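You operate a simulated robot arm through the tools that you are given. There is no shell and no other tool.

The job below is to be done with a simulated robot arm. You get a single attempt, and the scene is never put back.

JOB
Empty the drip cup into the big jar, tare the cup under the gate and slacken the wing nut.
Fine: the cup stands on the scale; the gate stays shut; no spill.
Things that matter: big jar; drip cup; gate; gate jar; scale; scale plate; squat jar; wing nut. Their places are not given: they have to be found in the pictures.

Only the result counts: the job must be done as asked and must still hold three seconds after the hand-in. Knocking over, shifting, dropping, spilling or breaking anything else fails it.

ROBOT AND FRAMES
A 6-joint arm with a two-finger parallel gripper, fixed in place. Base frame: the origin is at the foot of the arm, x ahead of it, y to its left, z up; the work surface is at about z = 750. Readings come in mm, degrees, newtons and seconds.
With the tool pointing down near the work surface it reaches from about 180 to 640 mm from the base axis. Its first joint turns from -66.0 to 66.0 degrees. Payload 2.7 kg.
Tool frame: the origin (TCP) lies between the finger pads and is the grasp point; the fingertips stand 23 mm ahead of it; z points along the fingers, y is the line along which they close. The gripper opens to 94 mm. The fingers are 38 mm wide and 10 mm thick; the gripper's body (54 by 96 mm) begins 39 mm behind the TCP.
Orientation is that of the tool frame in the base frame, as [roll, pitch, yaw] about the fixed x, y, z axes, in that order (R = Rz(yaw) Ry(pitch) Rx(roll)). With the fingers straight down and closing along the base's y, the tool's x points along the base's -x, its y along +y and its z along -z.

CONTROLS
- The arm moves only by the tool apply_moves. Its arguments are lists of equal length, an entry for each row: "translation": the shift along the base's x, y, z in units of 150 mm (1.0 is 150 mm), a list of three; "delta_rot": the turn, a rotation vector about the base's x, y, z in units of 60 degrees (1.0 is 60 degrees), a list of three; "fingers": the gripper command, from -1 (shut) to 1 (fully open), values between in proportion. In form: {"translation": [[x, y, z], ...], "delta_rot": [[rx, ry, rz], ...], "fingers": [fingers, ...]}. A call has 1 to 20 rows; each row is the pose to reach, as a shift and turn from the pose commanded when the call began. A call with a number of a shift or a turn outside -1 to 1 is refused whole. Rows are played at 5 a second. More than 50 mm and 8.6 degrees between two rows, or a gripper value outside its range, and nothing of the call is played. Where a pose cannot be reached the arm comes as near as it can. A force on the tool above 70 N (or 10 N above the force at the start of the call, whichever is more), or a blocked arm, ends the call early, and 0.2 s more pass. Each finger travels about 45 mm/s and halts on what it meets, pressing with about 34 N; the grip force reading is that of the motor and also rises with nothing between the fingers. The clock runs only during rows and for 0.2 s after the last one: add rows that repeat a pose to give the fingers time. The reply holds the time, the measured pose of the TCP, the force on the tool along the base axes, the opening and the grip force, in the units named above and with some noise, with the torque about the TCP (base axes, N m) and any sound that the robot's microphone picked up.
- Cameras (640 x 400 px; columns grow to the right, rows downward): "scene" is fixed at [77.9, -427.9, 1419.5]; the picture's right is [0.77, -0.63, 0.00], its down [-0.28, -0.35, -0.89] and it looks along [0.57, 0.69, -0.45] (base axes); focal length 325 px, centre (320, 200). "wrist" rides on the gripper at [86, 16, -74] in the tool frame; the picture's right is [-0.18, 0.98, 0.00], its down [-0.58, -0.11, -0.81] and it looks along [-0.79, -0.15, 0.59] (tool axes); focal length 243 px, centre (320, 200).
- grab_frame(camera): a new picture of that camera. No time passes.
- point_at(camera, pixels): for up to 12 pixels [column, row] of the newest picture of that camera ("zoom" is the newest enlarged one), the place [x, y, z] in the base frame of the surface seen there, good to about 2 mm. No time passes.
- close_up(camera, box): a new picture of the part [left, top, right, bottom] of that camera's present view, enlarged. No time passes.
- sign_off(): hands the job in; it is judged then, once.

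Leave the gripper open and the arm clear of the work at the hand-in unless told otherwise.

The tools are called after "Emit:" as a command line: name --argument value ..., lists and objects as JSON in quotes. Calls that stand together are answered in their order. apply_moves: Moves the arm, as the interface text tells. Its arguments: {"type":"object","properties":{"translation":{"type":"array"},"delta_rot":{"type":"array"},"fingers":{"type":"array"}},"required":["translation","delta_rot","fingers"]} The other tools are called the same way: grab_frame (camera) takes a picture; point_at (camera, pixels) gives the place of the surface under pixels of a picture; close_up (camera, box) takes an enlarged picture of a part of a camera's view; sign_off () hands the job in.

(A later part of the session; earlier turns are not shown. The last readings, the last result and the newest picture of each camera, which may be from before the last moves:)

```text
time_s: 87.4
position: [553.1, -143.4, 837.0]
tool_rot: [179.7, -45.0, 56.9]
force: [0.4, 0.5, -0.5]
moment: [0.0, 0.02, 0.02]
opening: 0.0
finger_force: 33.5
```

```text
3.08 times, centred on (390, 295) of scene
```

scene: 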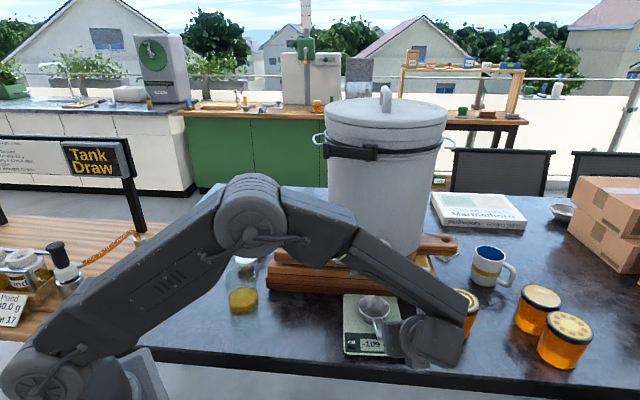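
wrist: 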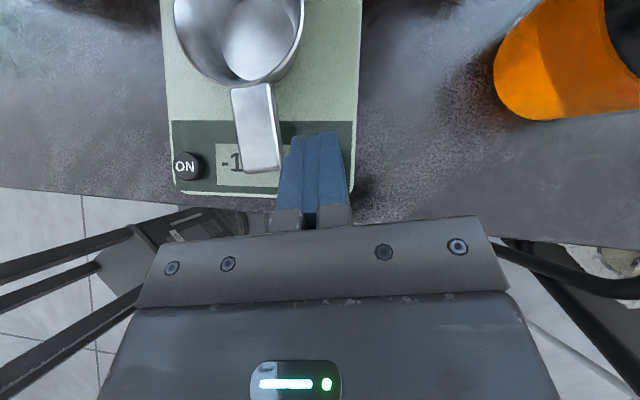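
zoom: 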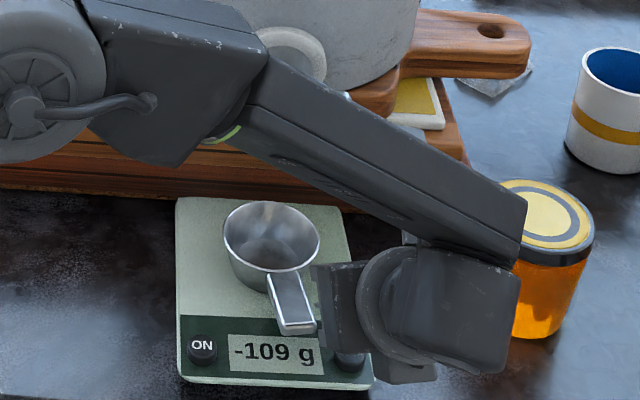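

The closed fingers point at the TARE button with the handle about 8 mm to their left. I shift 3 mm to the right and descend 22 mm.

Emit:
apply_moves --translation '[[0.017, -0.011, -0.03], [0.017, -0.011, -0.06], [0.017, -0.011, -0.09], [0.017, -0.011, -0.12], [0.017, -0.011, -0.147], [0.017, -0.011, -0.147]]' --delta_rot '[[0, 0, 0], [0, 0, 0], [0, 0, 0], [0, 0, 0], [0, 0, 0], [0, 0, 0]]' --fingers '[-1, -1, -1, -1, -1, -1]'

Emit:
grab_frame --camera "wrist"

Emit:
close_up --camera "scene" --box '[345, 290, 425, 365]'

```text
time_s: 88.8
position: [557.4, -146.5, 816.8]
tool_rot: [179.8, -45.0, 56.9]
force: [0.1, 0.7, 0.5]
moment: [-0.01, 0.01, 0.01]
opening: 0.0
finger_force: 33.5
```

```text
taken
```

wrist: 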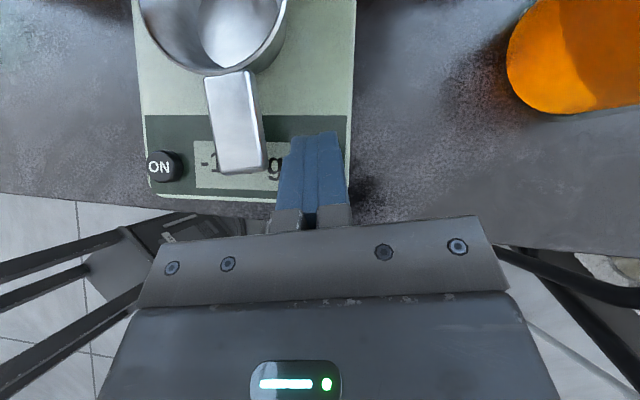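

```text
5.33 times, centred on (385, 328) of scene
```

zoom: 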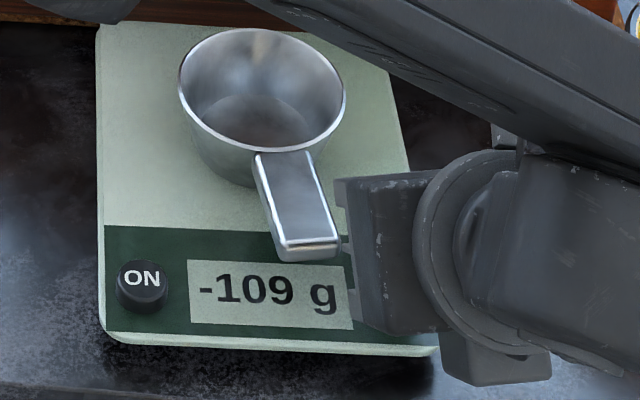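

The TARE button lies hidden right under the fingers (mirror of ON about the display, at ≈(318,160)). I go down in small steps while watching the force: 6 mm first.

Emit:
apply_moves --translation '[[0, 0, -0.013], [0, 0, -0.027], [0, 0, -0.04], [0, 0, -0.04]]' --delta_rot '[[0, 0, 0], [0, 0, 0], [0, 0, 0], [0, 0, 0]]' --fingers '[-1, -1, -1, -1]'

Emit:
apply_moves --translation '[[0, 0, -0.007], [0, 0, -0.013], [0, 0, -0.02], [0, 0, -0.02]]' --delta_rot '[[0, 0, 0], [0, 0, 0], [0, 0, 0], [0, 0, 0]]' --fingers '[-1, -1, -1, -1]'

Emit:
close_up --camera "scene" --box '[345, 290, 425, 365]'

```text
time_s: 89.8
position: [557.2, -145.9, 811.1]
tool_rot: [179.7, -45.0, 56.9]
force: [0.0, -0.1, 0.9]
moment: [0.04, -0.04, 0.0]
opening: 0.0
finger_force: 34.1
```

```text
time_s: 90.8
position: [557.0, -146.0, 807.4]
tool_rot: [179.7, -45.0, 56.9]
force: [-0.3, -0.6, 0.3]
moment: [-0.02, 0.0, -0.02]
opening: 0.1
finger_force: 34.2
```

```text
5.33 times, centred on (385, 328) of scene
```

zoom: 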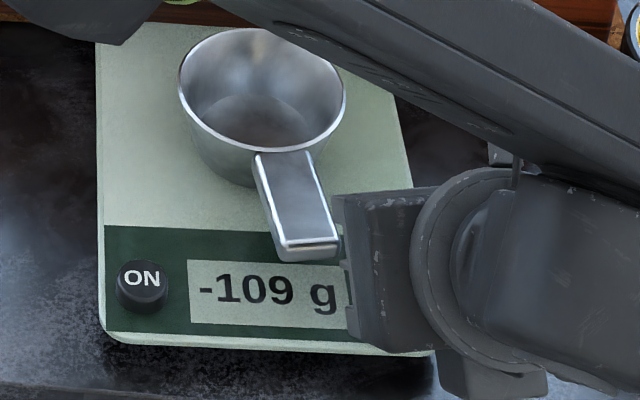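

No contact yet at 807.5. I continue in 3 mm steps.

Emit:
apply_moves --translation '[[0, 0, -0.007], [0, 0, -0.013], [0, 0, -0.02], [0, 0, -0.02]]' --delta_rot '[[0, 0, 0], [0, 0, 0], [0, 0, 0], [0, 0, 0]]' --fingers '[-1, -1, -1, -1]'

Emit:
close_up --camera "scene" --box '[345, 290, 425, 365]'

```text
time_s: 91.8
position: [558.0, -146.0, 803.3]
tool_rot: [179.7, -45.0, 56.9]
force: [0.0, 0.1, 0.4]
moment: [0.05, 0.01, 0.03]
opening: 0.0
finger_force: 34.3
```

```text
5.33 times, centred on (385, 328) of scene
```

zoom: 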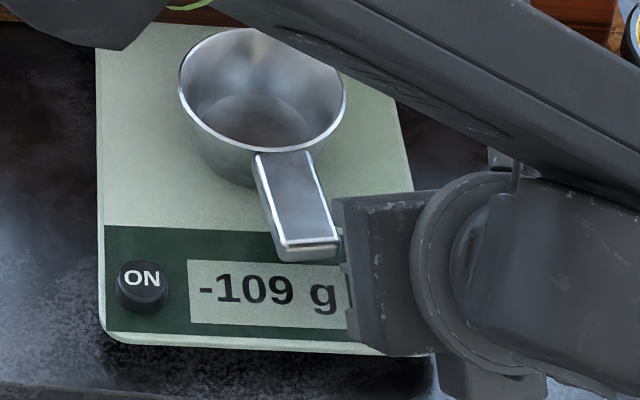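

Still free. I check the wrist view for handle clearance while going 2 mm further.

Emit:
apply_moves --translation '[[0, 0, -0.007], [0, 0, -0.013], [0, 0, -0.013]]' --delta_rot '[[0, 0, 0], [0, 0, 0], [0, 0, 0]]' --fingers '[-1, -1, -1]'

Emit:
grab_frame --camera "wrist"

Emit:
close_up --camera "scene" --box '[345, 290, 425, 365]'

```text
time_s: 92.6
position: [557.3, -144.3, 802.3]
tool_rot: [179.6, -45.1, 56.9]
force: [1.4, 0.5, 2.6]
moment: [0.0, -0.02, -0.01]
opening: 0.0
finger_force: 33.2
heard: click
```

```text
taken
```

wrist: 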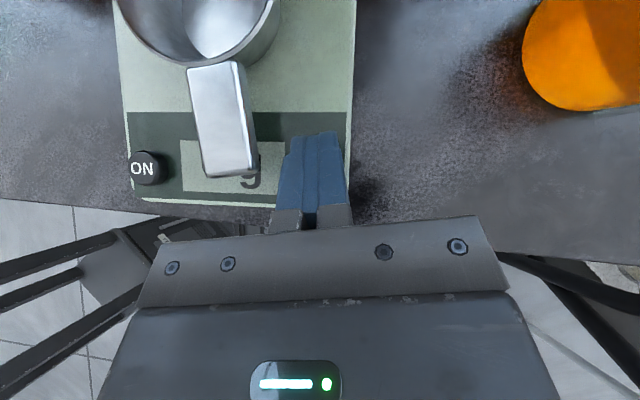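

```text
5.33 times, centred on (385, 328) of scene
```

zoom: 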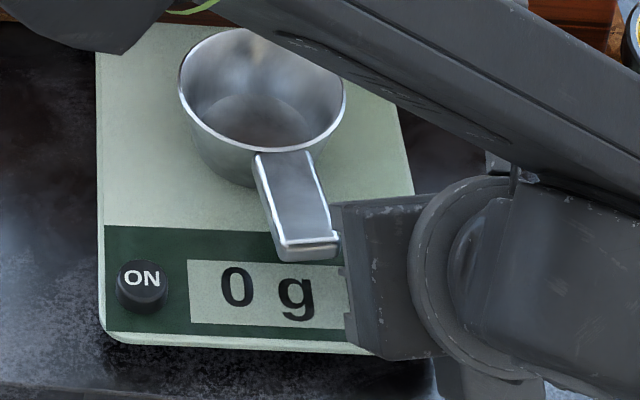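

A click was heard and the display reads 0 g. I lift straight off the button, then back away.

Emit:
apply_moves --translation '[[0, 0, 0.03], [0, 0, 0.08], [0, 0, 0.16], [-0.03, -0.05, 0.26], [-0.08, -0.13, 0.38], [-0.14, -0.22, 0.5], [-0.2, -0.31, 0.62], [-0.26, -0.4, 0.74], [-0.3, -0.47, 0.84], [-0.33, -0.52, 0.9], [-0.33, -0.52, 0.9]]' --delta_rot '[[0, 0, 0], [0, 0, 0], [0, 0, 0], [0, 0, 0], [0, 0, 0], [0, 0, 0], [0, 0, 0], [0, 0, 0], [0, 0, 0], [0, 0, 0], [0, 0, 0]]' --fingers '[-1, -1, -1, -1, -1, -1, -1, -1, -1, -1, -1]'

Emit:
grab_frame --camera "scene"

Emit:
grab_frame --camera "wrist"

```text
time_s: 95.0
position: [507.9, -223.6, 937.4]
tool_rot: [179.7, -45.0, 56.9]
force: [0.0, -0.1, -0.1]
moment: [-0.03, -0.02, -0.03]
opening: 0.0
finger_force: 33.5
```

```text
taken
```

scene: 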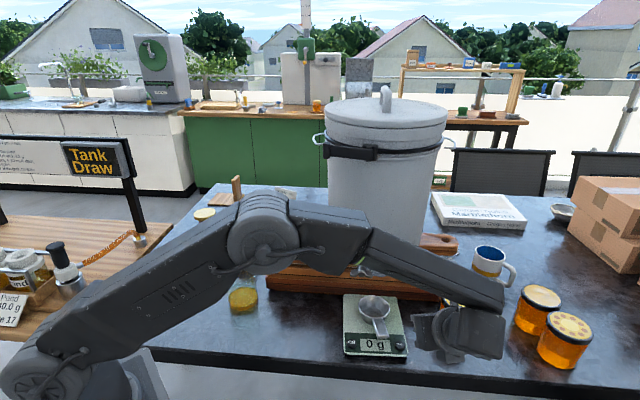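

```text
taken
```

wrist: 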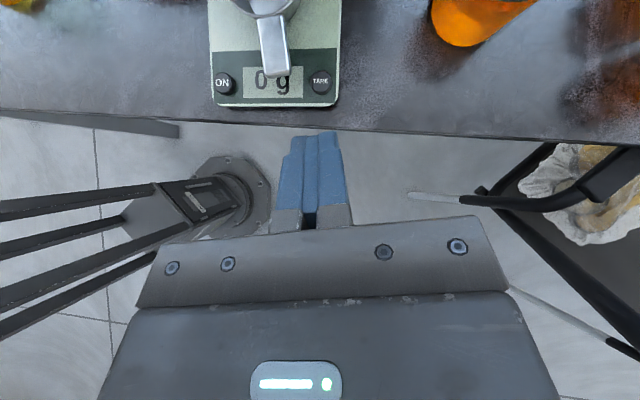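

The display holds 0 g with the arm away. Now the wing nut: its centre is about (517,-37,941) and its axis points outward along (-0.70,-0.71,0). I'll approach it with the tool horizontal along azimuth 45°. First I move to a stand-off in front of it.

Emit:
apply_moves --translation '[[-0.05, 0.05, 0.02], [-0.12, 0.12, 0.05], [-0.2, 0.2, 0.08], [-0.28, 0.3, 0.11], [-0.36, 0.39, 0.13], [-0.42, 0.45, 0.15], [-0.45, 0.487, 0.15], [-0.45, 0.487, 0.15]]' --delta_rot '[[0, 0, 0], [0, 0, 0], [0, 0, 0], [0, 0, 0], [0, 0, 0], [0, 0, 0], [0, 0, 0], [0, 0, 0]]' --fingers '[-1, -1, -1, -1, -1, -0.6, -0.5, -0.5]'

Emit:
apply_moves --translation '[[0, 0, 0], [0, 0, 0], [0, 0, 0], [0, 0, 0], [0, 0, 0], [0, 0, 0]]' --delta_rot '[[0.105, -0.068, 0], [0.21, -0.136, 0], [0.315, -0.205, 0], [0.42, -0.273, 0], [0.524, -0.341, 0], [0.629, -0.409, 0]]' --fingers '[-0.5, -0.5, -0.5, -0.5, -0.5, -0.5]'

Emit:
grab_frame --camera "scene"

```text
time_s: 96.8
position: [440.8, -149.3, 959.4]
tool_rot: [179.5, -45.0, 56.9]
force: [-0.3, -0.4, -0.2]
moment: [-0.01, -0.03, 0.01]
opening: 23.5
finger_force: 0.0
```

```text
time_s: 98.2
position: [439.8, -150.1, 958.8]
tool_rot: [-27.7, -89.8, -95.7]
force: [0.3, 0.3, -0.5]
moment: [-0.01, 0.03, -0.03]
opening: 23.5
finger_force: 0.0
```

```text
taken
```

scene: 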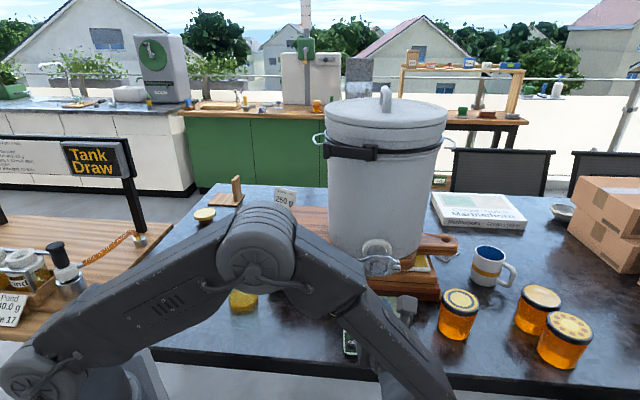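

Tool is horizontal now. I turn yaw by -11.5° to face along the nut's axis, then roll 90° about the tool axis so that the fingers close vertically.

Emit:
apply_moves --translation '[[0, 0, 0], [0, 0, 0], [0, 0, 0]]' --delta_rot '[[0, 0, -0.07], [0, 0, -0.14], [0, 0, -0.19]]' --fingers '[-0.5, -0.5, -0.5]'

Emit:
apply_moves --translation '[[0, 0, 0], [0, 0, 0], [0, 0, 0], [0, 0, 0], [0, 0, 0], [0, 0, 0], [0, 0, 0], [0, 0, 0], [0, 0, 0], [0, 0, 0]]' --delta_rot '[[-0.0936, -0.0949, 0], [-0.1872, -0.1898, 0], [-0.2808, -0.2847, 0], [-0.3744, -0.3796, 0], [-0.468, -0.4745, 0], [-0.5616, -0.5694, 0], [-0.6552, -0.6643, 0], [-0.7488, -0.7592, 0], [-0.8424, -0.8541, 0], [-0.936, -0.949, 0]]' --fingers '[-0.5, -0.5, -0.5, -0.5, -0.5, -0.5, -0.5, -0.5, -0.5, -0.5]'

Emit:
apply_moves --translation '[[0, 0, 0], [0, 0, 0], [0, 0, 0]]' --delta_rot '[[-0.0585, -0.0593, 0], [-0.117, -0.1187, 0], [-0.117, -0.1187, 0]]' --fingers '[-0.5, -0.5, -0.5]'

Emit:
grab_frame --camera "scene"

Emit:
grab_frame --camera "wrist"

```text
time_s: 99.0
position: [440.4, -150.3, 960.1]
tool_rot: [-119.0, -90.0, -15.9]
force: [0.7, 0.1, -0.4]
moment: [0.0, 0.01, 0.0]
opening: 23.3
finger_force: 0.1
```

```text
time_s: 101.2
position: [440.0, -149.9, 959.8]
tool_rot: [89.8, -10.0, 135.4]
force: [0.3, 0.1, 0.4]
moment: [-0.01, 0.01, -0.02]
opening: 23.3
finger_force: 0.1
```

```text
time_s: 102.0
position: [440.1, -149.8, 959.6]
tool_rot: [89.8, 0.0, 135.3]
force: [0.4, 0.1, 0.0]
moment: [0.01, -0.03, -0.01]
opening: 23.6
finger_force: 0.1
```

```text
taken
```

scene: 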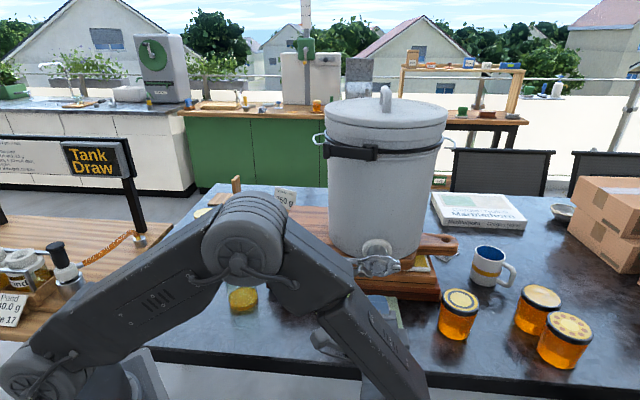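

```text
taken
```

wrist: 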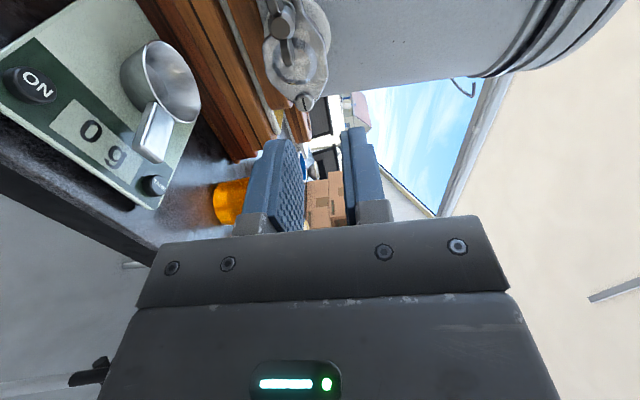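

The tool faces the gate now. In the wrist view (turned by 90°) the wing nut is at about (283,28). I'll zoom in on it and measure it.

Emit:
close_up --camera "wrist" --box '[230, 0, 350, 120]'

Emit:
point_at --camera "wrist" --pixels '[[280, 27], [275, 8], [286, 47], [283, 28], [275, 27], [296, 65], [305, 103]]'

Emit:
close_up --camera "scene" --box '[340, 235, 430, 300]'

```text
3.33 times, centred on (290, 60) of wrist
```

zoom: 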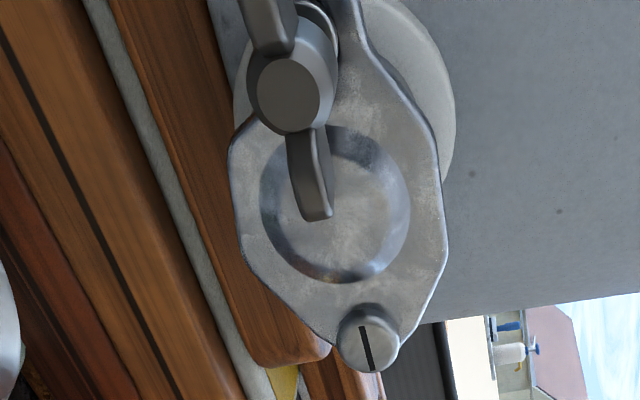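

```text
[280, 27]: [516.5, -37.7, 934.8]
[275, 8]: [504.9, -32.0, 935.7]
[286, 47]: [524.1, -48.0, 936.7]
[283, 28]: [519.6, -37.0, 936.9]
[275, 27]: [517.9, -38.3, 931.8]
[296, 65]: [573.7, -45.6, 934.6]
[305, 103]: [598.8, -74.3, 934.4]
```

```text
6.15 times, centred on (385, 268) of scene
```

zoom: 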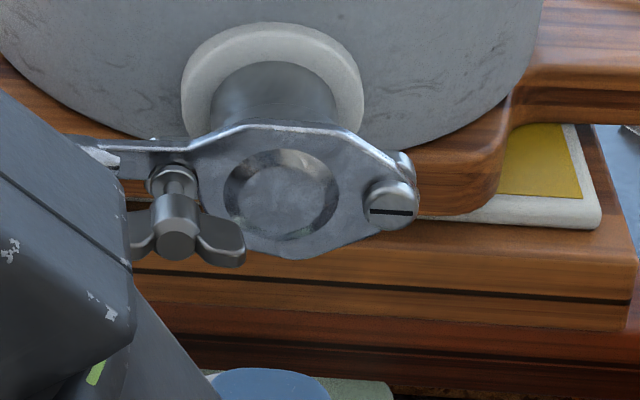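

The nut from the front:

- **Position:** hub about 16 mm wide, front face near (518,-37.5), z≈938.
- **Wings:** level, about 6 mm thick, tips at (505,-29) and (527,-49).

I go to a stand-off 70 mm in front of it, fingers opened to about 36 mm.

Emit:
apply_moves --translation '[[0.04, 0.085, -0.03], [0.085, 0.18, -0.065], [0.13, 0.28, -0.1], [0.17, 0.365, -0.13], [0.193, 0.417, -0.144], [0.193, 0.417, -0.144]]' --delta_rot '[[0, 0, 0], [0, 0, 0], [0, 0, 0], [0, 0, 0], [0, 0, 0], [0, 0, 0]]' --fingers '[-0.234, -0.234, -0.234, -0.234, -0.234, -0.234]'

Emit:
grab_frame --camera "wrist"

Emit:
close_up --camera "scene" --box '[320, 225, 430, 305]'

```text
time_s: 103.4
position: [468.7, -87.9, 940.2]
tool_rot: [89.8, -0.1, 135.4]
force: [0.0, -0.5, 0.9]
moment: [0.0, 0.01, 0.03]
opening: 36.1
finger_force: 0.0
```

```text
taken
```

wrist: 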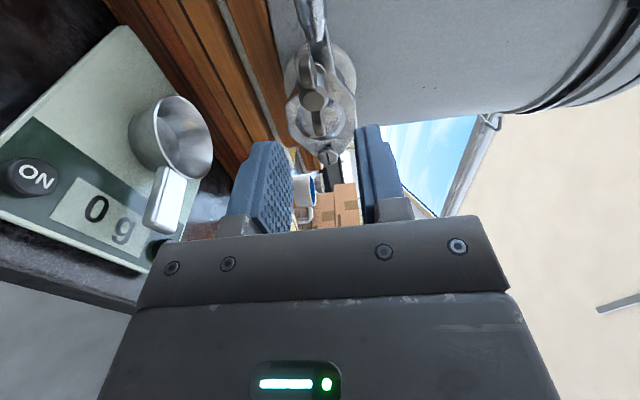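

```text
5.00 times, centred on (375, 265) of scene
```

zoom: 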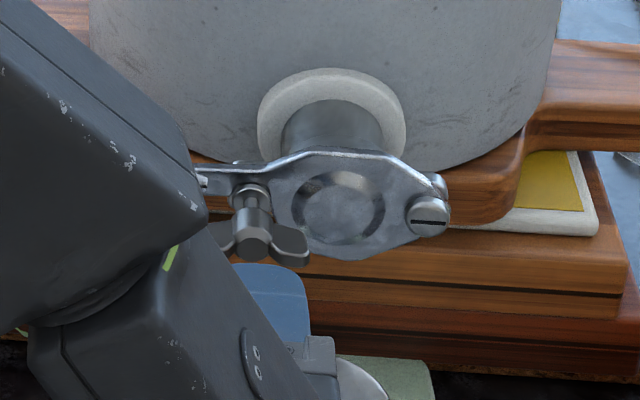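

I'll check the forearm's clearance to the lever and measure the nut again from this closer view.

Emit:
close_up --camera "wrist" --box '[270, 10, 380, 170]'

Emit:
point_at --camera "wrist" --pixels '[[313, 96], [306, 70], [317, 120], [322, 96], [304, 96], [313, 103]]'

Emit:
point_at --camera "scene" --pixels '[[360, 262], [357, 250], [350, 240], [380, 300], [345, 250], [362, 280]]'

```text
2.50 times, centred on (325, 90) of wrist
```

zoom: 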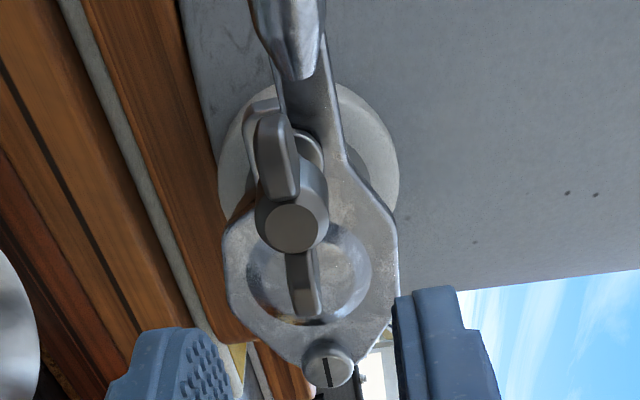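

```text
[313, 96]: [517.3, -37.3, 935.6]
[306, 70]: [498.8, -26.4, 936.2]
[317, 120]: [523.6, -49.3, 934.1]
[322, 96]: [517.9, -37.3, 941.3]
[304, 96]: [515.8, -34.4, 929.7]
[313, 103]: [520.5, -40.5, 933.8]
```

```text
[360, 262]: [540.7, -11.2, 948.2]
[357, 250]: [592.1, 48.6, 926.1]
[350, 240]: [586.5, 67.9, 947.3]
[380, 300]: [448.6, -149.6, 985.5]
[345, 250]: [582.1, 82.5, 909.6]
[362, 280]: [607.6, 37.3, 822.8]
```

Seen along the tool axis (column 320), the hub at (314,101) is about 4.5 mm low and 2 mm to the right of the fingers' centre. I correct that and advance 40 mm.

Emit:
apply_moves --translation '[[0.01, -0.01, -0.03], [0.06, 0.04, -0.03], [0.11, 0.09, -0.03], [0.16, 0.14, -0.03], [0.196, 0.18, -0.03], [0.196, 0.18, -0.03]]' --delta_rot '[[0, 0, 0], [0, 0, 0], [0, 0, 0], [0, 0, 0], [0, 0, 0], [0, 0, 0]]' --fingers '[-0.234, -0.234, -0.234, -0.234, -0.234, -0.234]'

Emit:
grab_frame --camera "wrist"

Emit:
close_up --camera "wrist" --box '[240, 50, 400, 210]'

Emit:
close_up --camera "scene" --box '[320, 225, 430, 305]'

```text
time_s: 104.8
position: [498.4, -59.6, 934.6]
tool_rot: [89.8, -0.1, 135.3]
force: [-0.5, -0.2, -0.9]
moment: [-0.02, 0.0, 0.0]
opening: 35.8
finger_force: 0.1
```

```text
taken
```

wrist: 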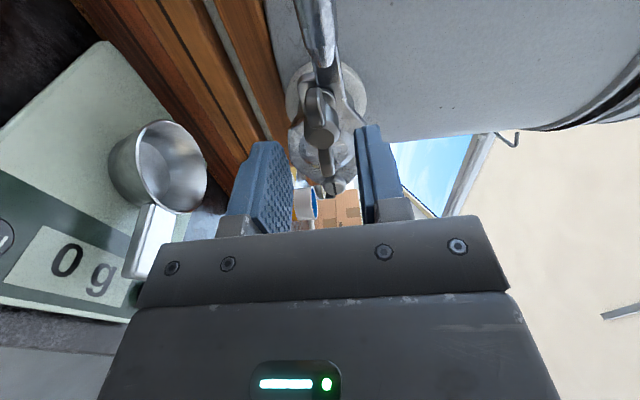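

```text
2.50 times, centred on (320, 130) of wrist
```

zoom: 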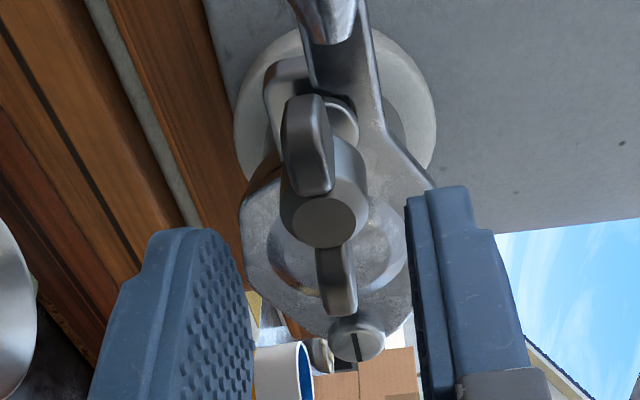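

```text
5.00 times, centred on (375, 265) of scene
```

zoom: 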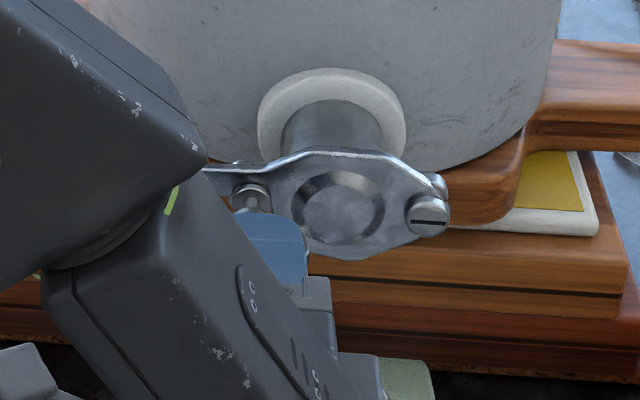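

The hub is now centred between the fingers (column 321, row 139; on the axis it should be about 320, 142). I advance 21 mm so the pads overlap the wings, with the tips stopping about 18 mm short of the gate plate.

Emit:
apply_moves --translation '[[0.025, 0.025, 0], [0.05, 0.05, 0], [0.075, 0.076, 0], [0.098, 0.099, 0], [0.098, 0.099, 0]]' --delta_rot '[[0, 0, 0], [0, 0, 0], [0, 0, 0], [0, 0, 0], [0, 0, 0]]' --fingers '[-0.234, -0.234, -0.234, -0.234, -0.234]'

Emit:
close_up --camera "wrist" --box '[240, 50, 400, 230]'

Emit:
close_up --camera "scene" --box '[320, 225, 430, 305]'

```text
time_s: 106.0
position: [514.2, -47.2, 934.9]
tool_rot: [89.8, -0.1, 135.4]
force: [0.5, 0.0, -0.2]
moment: [-0.01, 0.0, 0.01]
opening: 36.0
finger_force: 0.1
```

```text
2.22 times, centred on (320, 140) of wrist
```

zoom: 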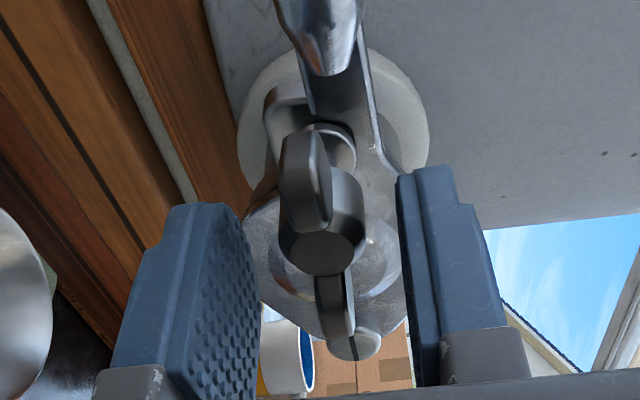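

```text
5.00 times, centred on (375, 265) of scene
```

zoom: 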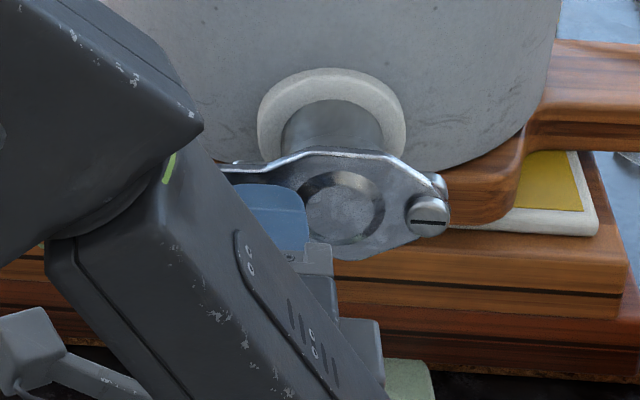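

The nut is between the pads, about 10 mm ahead of the TCP. I close the fingers on it.

Emit:
apply_moves --translation '[[0, 0, 0], [0, 0, 0], [0, 0, 0], [0, 0, 0], [0, 0, 0], [0, 0, 0]]' --delta_rot '[[0, 0, 0], [0, 0, 0], [0, 0, 0], [0, 0, 0], [0, 0, 0], [0, 0, 0]]' --fingers '[-0.4, -0.55, -0.7, -1, -1, -1]'

Emit:
close_up --camera "wrist" --box '[240, 50, 400, 230]'

```text
time_s: 107.4
position: [512.9, -46.4, 933.8]
tool_rot: [89.8, 0.1, 135.4]
force: [-3.4, 0.6, 11.9]
moment: [-0.43, 0.46, 0.12]
opening: 8.9
finger_force: 44.9
```

```text
2.22 times, centred on (320, 140) of wrist
```

zoom: 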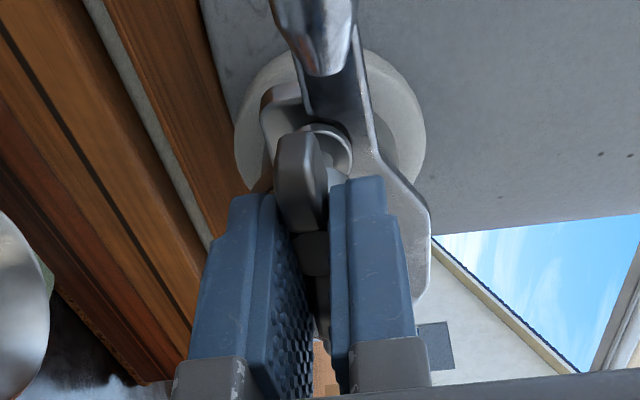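

It grips the wings at 8.9 mm, but there's +12 N upward on the tool, so the nut sits slightly above the fingers' centre. I raise the tool 1.5 mm to relax that.

Emit:
apply_moves --translation '[[0, 0, 0.005], [0, 0, 0.01], [0, 0, 0.01], [0, 0, 0.01]]' --delta_rot '[[0, 0, 0], [0, 0, 0], [0, 0, 0], [0, 0, 0]]' --fingers '[-1, -1, -1, -1]'

```text
time_s: 108.4
position: [513.9, -46.9, 934.9]
tool_rot: [89.8, -0.2, 135.5]
force: [-3.9, -1.8, 5.4]
moment: [-0.41, 0.27, 0.67]
opening: 9.0
finger_force: 45.2
```

The force fell to 5 N. One more millimetre up.

Emit:
apply_moves --translation '[[0, 0, 0.004], [0, 0, 0.0075], [0, 0, 0.0075], [0, 0, 0.0075]]' --delta_rot '[[0, 0, 0], [0, 0, 0], [0, 0, 0], [0, 0, 0]]' --fingers '[-1, -1, -1, -1]'

```text
time_s: 109.4
position: [512.9, -47.4, 934.4]
tool_rot: [90.0, -0.2, 135.3]
force: [4.8, -8.6, -13.6]
moment: [-0.36, -0.02, 0.83]
opening: 8.9
finger_force: 44.6
```

A bit too far (-13.6 N), so the contact is stiff. I go back 0.6 mm.

Emit:
apply_moves --translation '[[0, 0, -0.004], [0, 0, -0.004], [0, 0, -0.004]]' --delta_rot '[[0, 0, 0], [0, 0, 0], [0, 0, 0]]' --fingers '[-1, -1, -1]'

```text
time_s: 110.2
position: [513.3, -47.3, 935.3]
tool_rot: [89.9, -0.2, 135.3]
force: [-0.3, -6.6, -16.4]
moment: [-0.37, 0.01, -1.01]
opening: 8.8
finger_force: 45.2
```

The loads are moderate. Now I turn counter-clockwise as seen from the front, about the outward axis (-0.702,-0.712,0), first 24° in 4 steps.

Emit:
apply_moves --translation '[[0, 0, 0], [0, 0, 0], [0, 0, 0], [0, 0, 0], [0, 0, 0]]' --delta_rot '[[-0.0702, -0.0712, 0], [-0.1404, -0.1424, 0], [-0.2106, -0.2136, 0], [-0.2808, -0.2848, 0], [-0.2808, -0.2848, 0]]' --fingers '[-1, -1, -1, -1, -1]'

Emit:
close_up --camera "wrist" --box '[240, 50, 400, 230]'

Emit:
close_up --camera "scene" --box '[320, 225, 430, 305]'

```text
time_s: 111.4
position: [514.2, -46.6, 936.1]
tool_rot: [89.9, 23.9, 135.4]
force: [-4.3, -7.6, -9.7]
moment: [-0.33, 0.25, -1.13]
opening: 9.2
finger_force: 45.8
```

```text
2.22 times, centred on (320, 140) of wrist
```

zoom: 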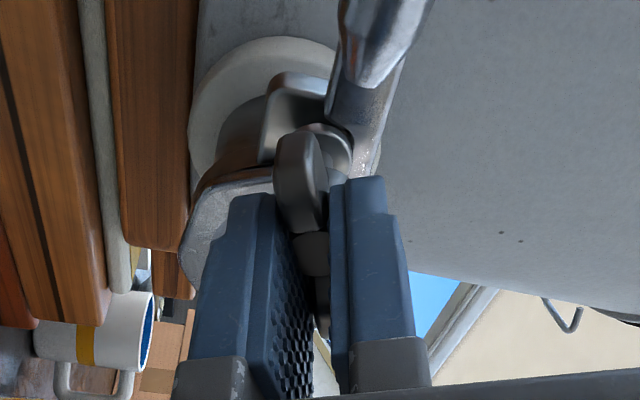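

```text
5.00 times, centred on (375, 265) of scene
```

zoom: 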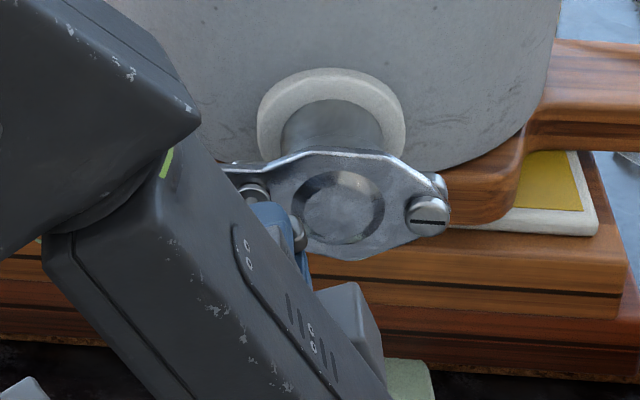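

The nut is turning with the fingers, right wing going up, and the gate plate hasn't moved. I continue another 48° in 6° steps.

Emit:
apply_moves --translation '[[0, 0, 0], [0, 0, 0], [0, 0, 0], [0, 0, 0], [0, 0, 0], [0, 0, 0], [0, 0, 0], [0, 0, 0], [0, 0, 0]]' --delta_rot '[[-0.0702, -0.0712, 0], [-0.1404, -0.1424, 0], [-0.2106, -0.2136, 0], [-0.2808, -0.2848, 0], [-0.351, -0.356, 0], [-0.4212, -0.4272, 0], [-0.4914, -0.4984, 0], [-0.5616, -0.5696, 0], [-0.5616, -0.5696, 0]]' --fingers '[-1, -1, -1, -1, -1, -1, -1, -1, -1]'

Emit:
close_up --camera "wrist" --box '[240, 50, 400, 230]'

Emit:
close_up --camera "scene" --box '[320, 225, 430, 305]'

```text
time_s: 113.4
position: [512.7, -45.3, 938.1]
tool_rot: [89.3, 72.1, 135.0]
force: [-22.2, -4.7, 18.4]
moment: [-0.33, 0.36, -0.48]
opening: 9.0
finger_force: 44.8
```

```text
2.22 times, centred on (320, 140) of wrist
```

zoom: 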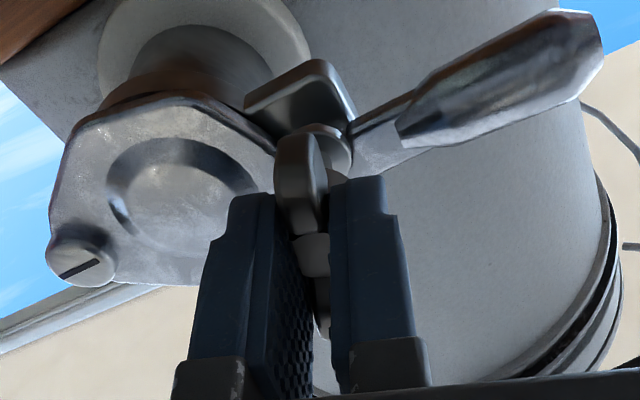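

```text
5.00 times, centred on (375, 265) of scene
```

zoom: 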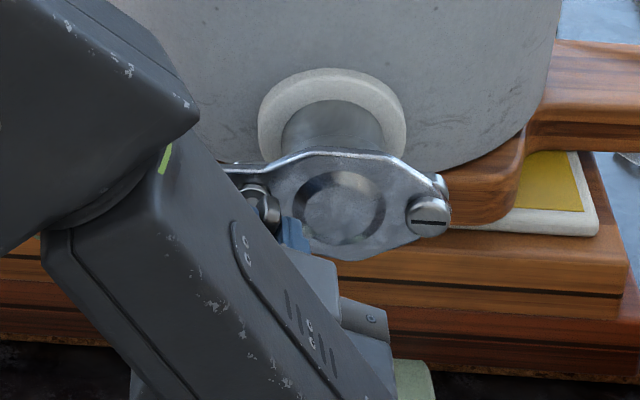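

It has turned about 72° with the gate still shut. Side loads are rising slightly, so I shift the tool a little with the reaction (-0.7, 0, +0.6 mm) and turn another 36°.

Emit:
apply_moves --translation '[[-0.005, 0, 0.004], [-0.005, 0, 0.004], [-0.006, 0, 0.004], [-0.007, 0, 0.004], [-0.007, 0, 0.004], [-0.007, 0, 0.004], [-0.007, 0, 0.004], [-0.007, 0, 0.004]]' --delta_rot '[[0, 0, 0], [-0.0702, -0.0712, 0], [-0.1404, -0.1424, 0], [-0.2106, -0.2136, 0], [-0.2808, -0.2848, 0], [-0.351, -0.356, 0], [-0.4212, -0.4272, 0], [-0.4212, -0.4272, 0]]' --fingers '[-1, -1, -1, -1, -1, -1, -1, -1]'

Emit:
close_up --camera "wrist" --box '[240, 50, 400, 230]'

Emit:
grab_frame --camera "scene"

```text
time_s: 115.2
position: [512.0, -44.4, 936.9]
tool_rot: [-89.8, 72.1, -43.9]
force: [-13.6, 17.8, 11.4]
moment: [0.39, -0.33, -0.55]
opening: 8.9
finger_force: 45.1
```

```text
2.22 times, centred on (320, 140) of wrist
```

zoom: 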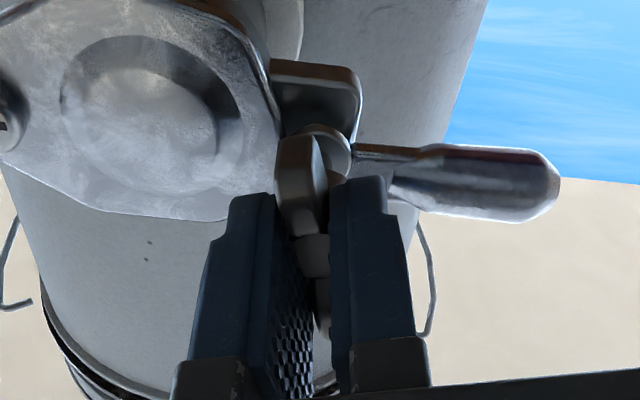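

```text
taken
```

scene: 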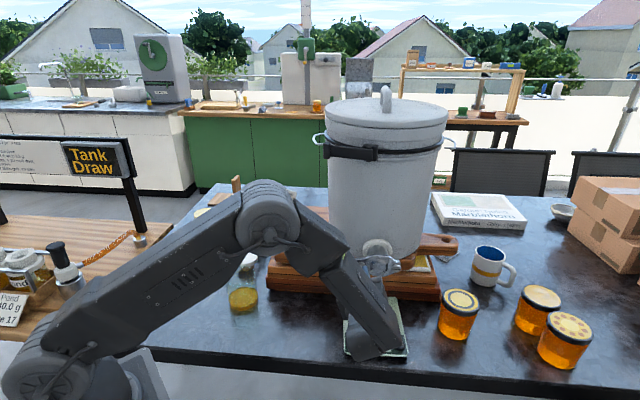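

Now about 108° turned, low torque, gate and lever still in place. I follow the side reaction slightly (left 0.7 mm) and turn another 48° to make roughly half a turn.

Emit:
apply_moves --translation '[[-0.003, 0.003, 0.002], [-0.003, 0.003, 0.002], [-0.003, 0.003, 0.002], [-0.003, 0.003, 0.002], [-0.003, 0.003, 0.002], [-0.003, 0.003, 0.002], [-0.003, 0.003, 0.002], [-0.003, 0.003, 0.002], [-0.003, 0.003, 0.002], [-0.003, 0.003, 0.002]]' --delta_rot '[[0, 0, 0], [-0.0702, -0.0712, 0], [-0.1404, -0.1424, 0], [-0.2106, -0.2136, 0], [-0.2808, -0.2848, 0], [-0.351, -0.356, 0], [-0.4212, -0.4272, 0], [-0.4914, -0.4984, 0], [-0.5616, -0.5696, 0], [-0.5616, -0.5696, 0]]' --fingers '[-1, -1, -1, -1, -1, -1, -1, -1, -1, -1]'

Emit:
close_up --camera "wrist" --box '[240, 50, 400, 230]'

Emit:
close_up --camera "scene" --box '[320, 225, 430, 355]'

```text
time_s: 116.0
position: [513.9, -43.9, 936.5]
tool_rot: [-93.1, 65.0, -44.4]
force: [-16.8, 5.6, 2.9]
moment: [0.96, -0.97, -0.39]
opening: 9.8
finger_force: 44.8
out of reach, approached as far as the arm can: row 2, 3
stopped in row 3: the force on the tool passed its limit at 100 N (the readings are from after the stop); the commanded pose is now the measured one
```

```text
2.22 times, centred on (320, 140) of wrist
```

zoom: 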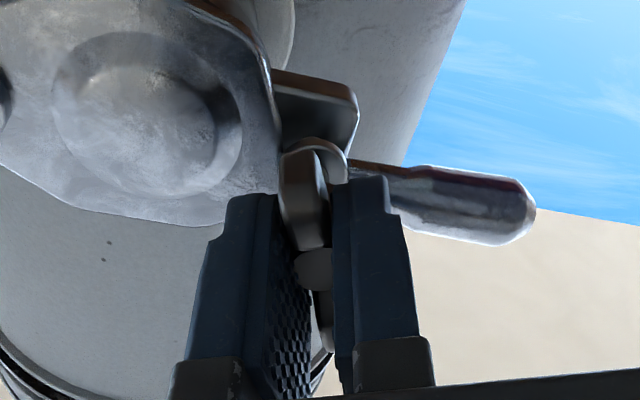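

```text
3.08 times, centred on (375, 290) of scene
```

zoom: 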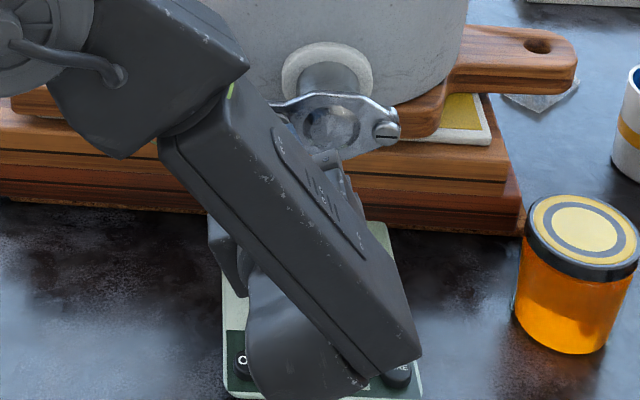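

The wrist roll hit its limit at about 115° of turn and the call stopped itself. The nut is well turned. I'll open the fingers to release it and look again.

Emit:
apply_moves --translation '[[0, 0, 0], [0, 0, 0], [0, 0, 0], [0, 0, 0]]' --delta_rot '[[0, 0, 0], [0, 0, 0], [0, 0, 0], [0, 0, 0]]' --fingers '[-0.7, -0.5, -0.25, -0.25]'

Emit:
close_up --camera "wrist" --box '[240, 50, 400, 230]'

```text
time_s: 117.0
position: [516.0, -45.4, 935.3]
tool_rot: [-93.4, 64.9, -44.9]
force: [0.4, 0.3, 0.3]
moment: [0.03, 0.0, 0.0]
opening: 35.4
finger_force: 0.0
```

```text
2.22 times, centred on (320, 140) of wrist
```

zoom: 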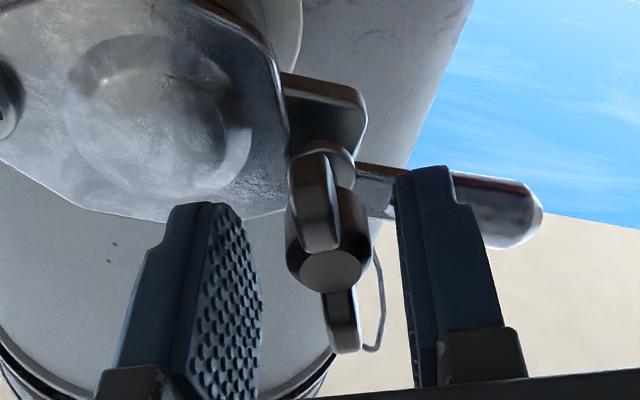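

The nut is free and the force is zero. I back straight out 80 mm and look at the gate and nut.

Emit:
apply_moves --translation '[[-0.035, -0.037, 0], [-0.1, -0.106, 0], [-0.18, -0.19, 0], [-0.26, -0.275, 0], [-0.33, -0.35, 0], [-0.368, -0.39, 0], [-0.368, -0.39, 0]]' --delta_rot '[[0, 0, 0], [0, 0, 0], [0, 0, 0], [0, 0, 0], [0, 0, 0], [0, 0, 0], [0, 0, 0]]' --fingers '[-0.25, -0.25, -0.25, -0.25, -0.25, -0.25, -0.25]'

Emit:
grab_frame --camera "wrist"

Emit:
grab_frame --camera "scene"

Emit:
close_up --camera "scene" --box '[320, 225, 430, 355]'

```text
time_s: 118.6
position: [465.7, -110.2, 941.5]
tool_rot: [-93.7, 65.0, -44.9]
force: [0.5, 1.0, -0.8]
moment: [0.0, -0.02, 0.01]
opening: 35.1
finger_force: 0.1
out of reach, approached as far as the arm can: row 3, 4, 5, 6, 7
```

```text
taken
```

wrist: 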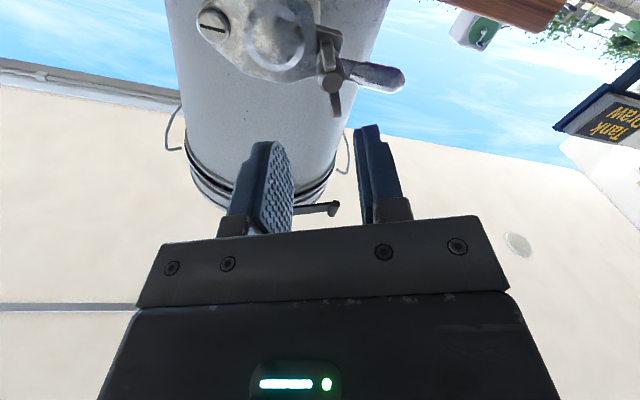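

```text
taken
```

scene: 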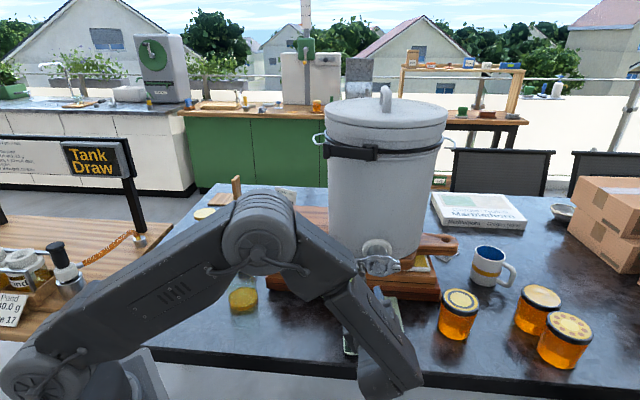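

```text
3.08 times, centred on (375, 290) of scene
```

zoom: 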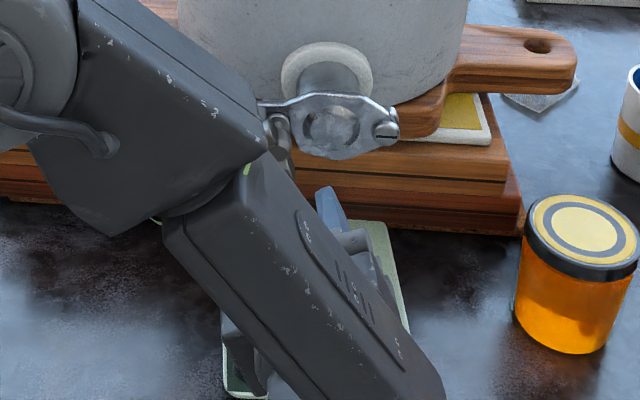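

I'll unwind the wrist roll by 60° here in free space so that I can view the nut and gate properly.

Emit:
apply_moves --translation '[[0, 0, 0], [0, 0, 0], [0, 0, 0], [0, 0, 0], [0, 0, 0], [0, 0, 0], [0, 0, 0], [0, 0, 0]]' --delta_rot '[[0.0936, 0.0949, 0], [0.1872, 0.1898, 0], [0.2808, 0.2847, 0], [0.3744, 0.3796, 0], [0.468, 0.4745, 0], [0.5616, 0.5694, 0], [0.6552, 0.6643, 0], [0.7488, 0.7592, 0]]' --fingers '[-0.25, -0.25, -0.25, -0.25, -0.25, -0.25, -0.25, -0.25]'

Emit:
grab_frame --camera "wrist"

Emit:
close_up --camera "wrist" --box '[220, 0, 420, 125]'

```text
time_s: 120.4
position: [467.0, -109.0, 941.0]
tool_rot: [87.3, 51.0, 135.8]
force: [0.5, -0.9, 0.4]
moment: [-0.01, -0.02, -0.01]
opening: 35.4
finger_force: 0.0
```

```text
taken
```

wrist: 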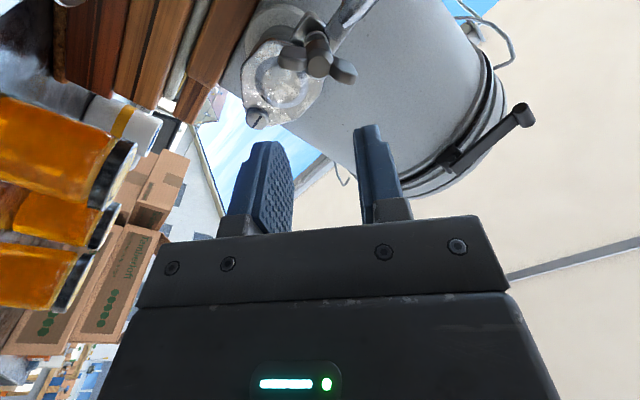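

```text
3.20 times, centred on (320, 62) of wrist
```

zoom: 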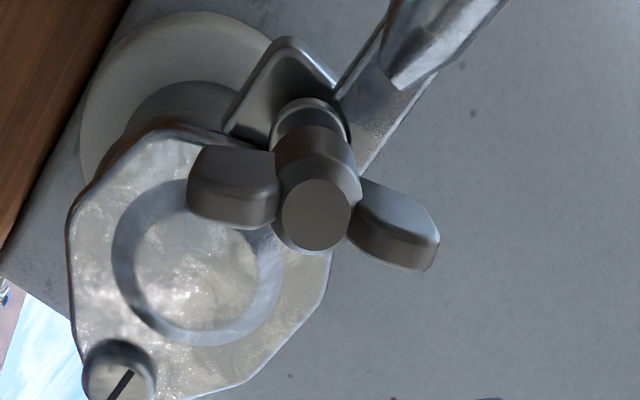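

The gate disc is still covered and the nut has clearly turned. I'll measure its present wing angle.

Emit:
point_at --camera "zoom" --pixels '[[205, 190], [425, 255], [315, 215], [200, 205], [430, 235], [120, 350], [340, 300], [420, 70]]'

Emit:
grab_frame --camera "scene"

Emit:
close_up --camera "scene" --box '[320, 225, 430, 355]'

```text
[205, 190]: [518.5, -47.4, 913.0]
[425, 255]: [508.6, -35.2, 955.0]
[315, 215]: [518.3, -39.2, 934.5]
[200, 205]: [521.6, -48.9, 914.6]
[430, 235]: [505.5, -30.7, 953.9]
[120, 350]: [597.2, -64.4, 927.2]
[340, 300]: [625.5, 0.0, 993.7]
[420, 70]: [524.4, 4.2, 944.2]
```

```text
taken
```

scene: 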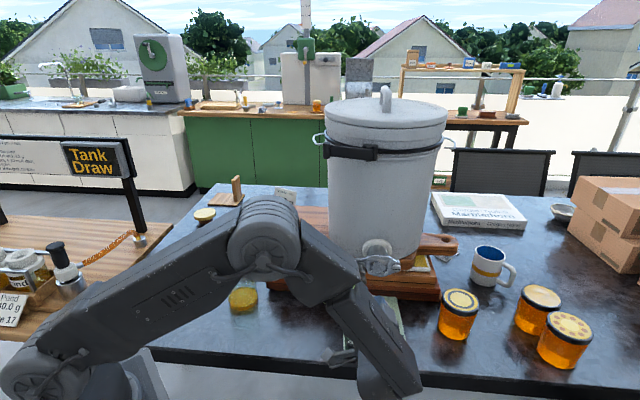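

```text
3.08 times, centred on (375, 290) of scene
```

zoom: 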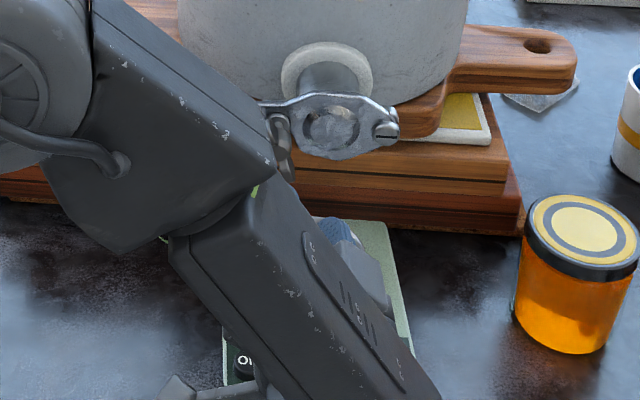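

The wing line now stands at about 116° from its start. For a safe margin I'll do one more grip and a further partial turn, since the first went smoothly. I roll the wrist back 115° in free air first.

Emit:
apply_moves --translation '[[0, 0, 0], [0, 0, 0], [0, 0, 0], [0, 0, 0], [0, 0, 0], [0, 0, 0], [0, 0, 0], [0, 0, 0]]' --delta_rot '[[0.0842, 0.0854, 0], [0.1685, 0.1709, 0], [0.2527, 0.2563, 0], [0.337, 0.3418, 0], [0.4212, 0.4272, 0], [0.5054, 0.5126, 0], [0.5897, 0.5981, 0], [0.6739, 0.6835, 0]]' --fingers '[-0.25, -0.25, -0.25, -0.25, -0.25, -0.25, -0.25, -0.25]'

Emit:
apply_moves --translation '[[0, 0, 0], [0, 0, 0], [0, 0, 0], [0, 0, 0], [0, 0, 0], [0, 0, 0], [0, 0, 0], [0, 0, 0]]' --delta_rot '[[0.0842, 0.0854, 0], [0.1685, 0.1709, 0], [0.2527, 0.2563, 0], [0.337, 0.3418, 0], [0.4212, 0.4272, 0], [0.5054, 0.5126, 0], [0.5897, 0.5981, 0], [0.6739, 0.6835, 0]]' --fingers '[-0.25, -0.25, -0.25, -0.25, -0.25, -0.25, -0.25, -0.25]'

Emit:
grab_frame --camera "wrist"

Emit:
grab_frame --camera "scene"

```text
time_s: 122.2
position: [466.1, -107.7, 940.6]
tool_rot: [86.9, -6.6, 135.6]
force: [0.0, -0.8, -0.5]
moment: [0.0, -0.02, 0.02]
opening: 35.3
finger_force: 0.0
```

```text
time_s: 124.0
position: [466.1, -109.5, 940.4]
tool_rot: [86.6, -64.0, 135.9]
force: [-0.3, -0.1, -0.7]
moment: [0.0, -0.01, -0.01]
opening: 35.7
finger_force: 0.0
```

```text
taken
```

wrist: 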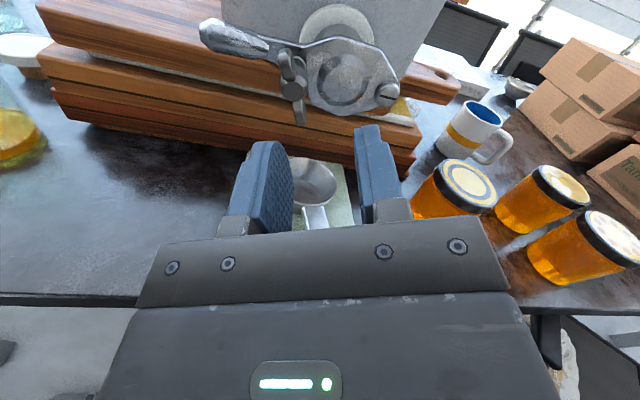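

```text
taken
```

scene: 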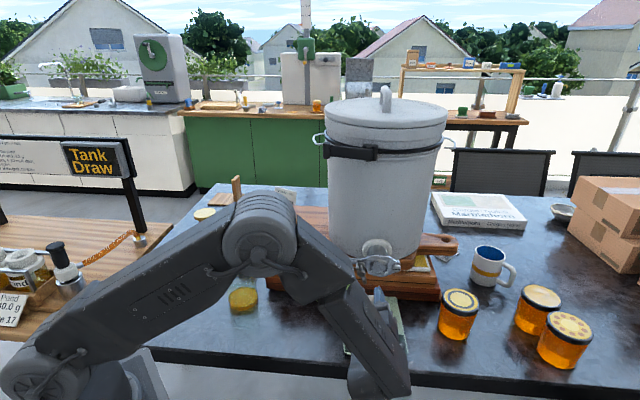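

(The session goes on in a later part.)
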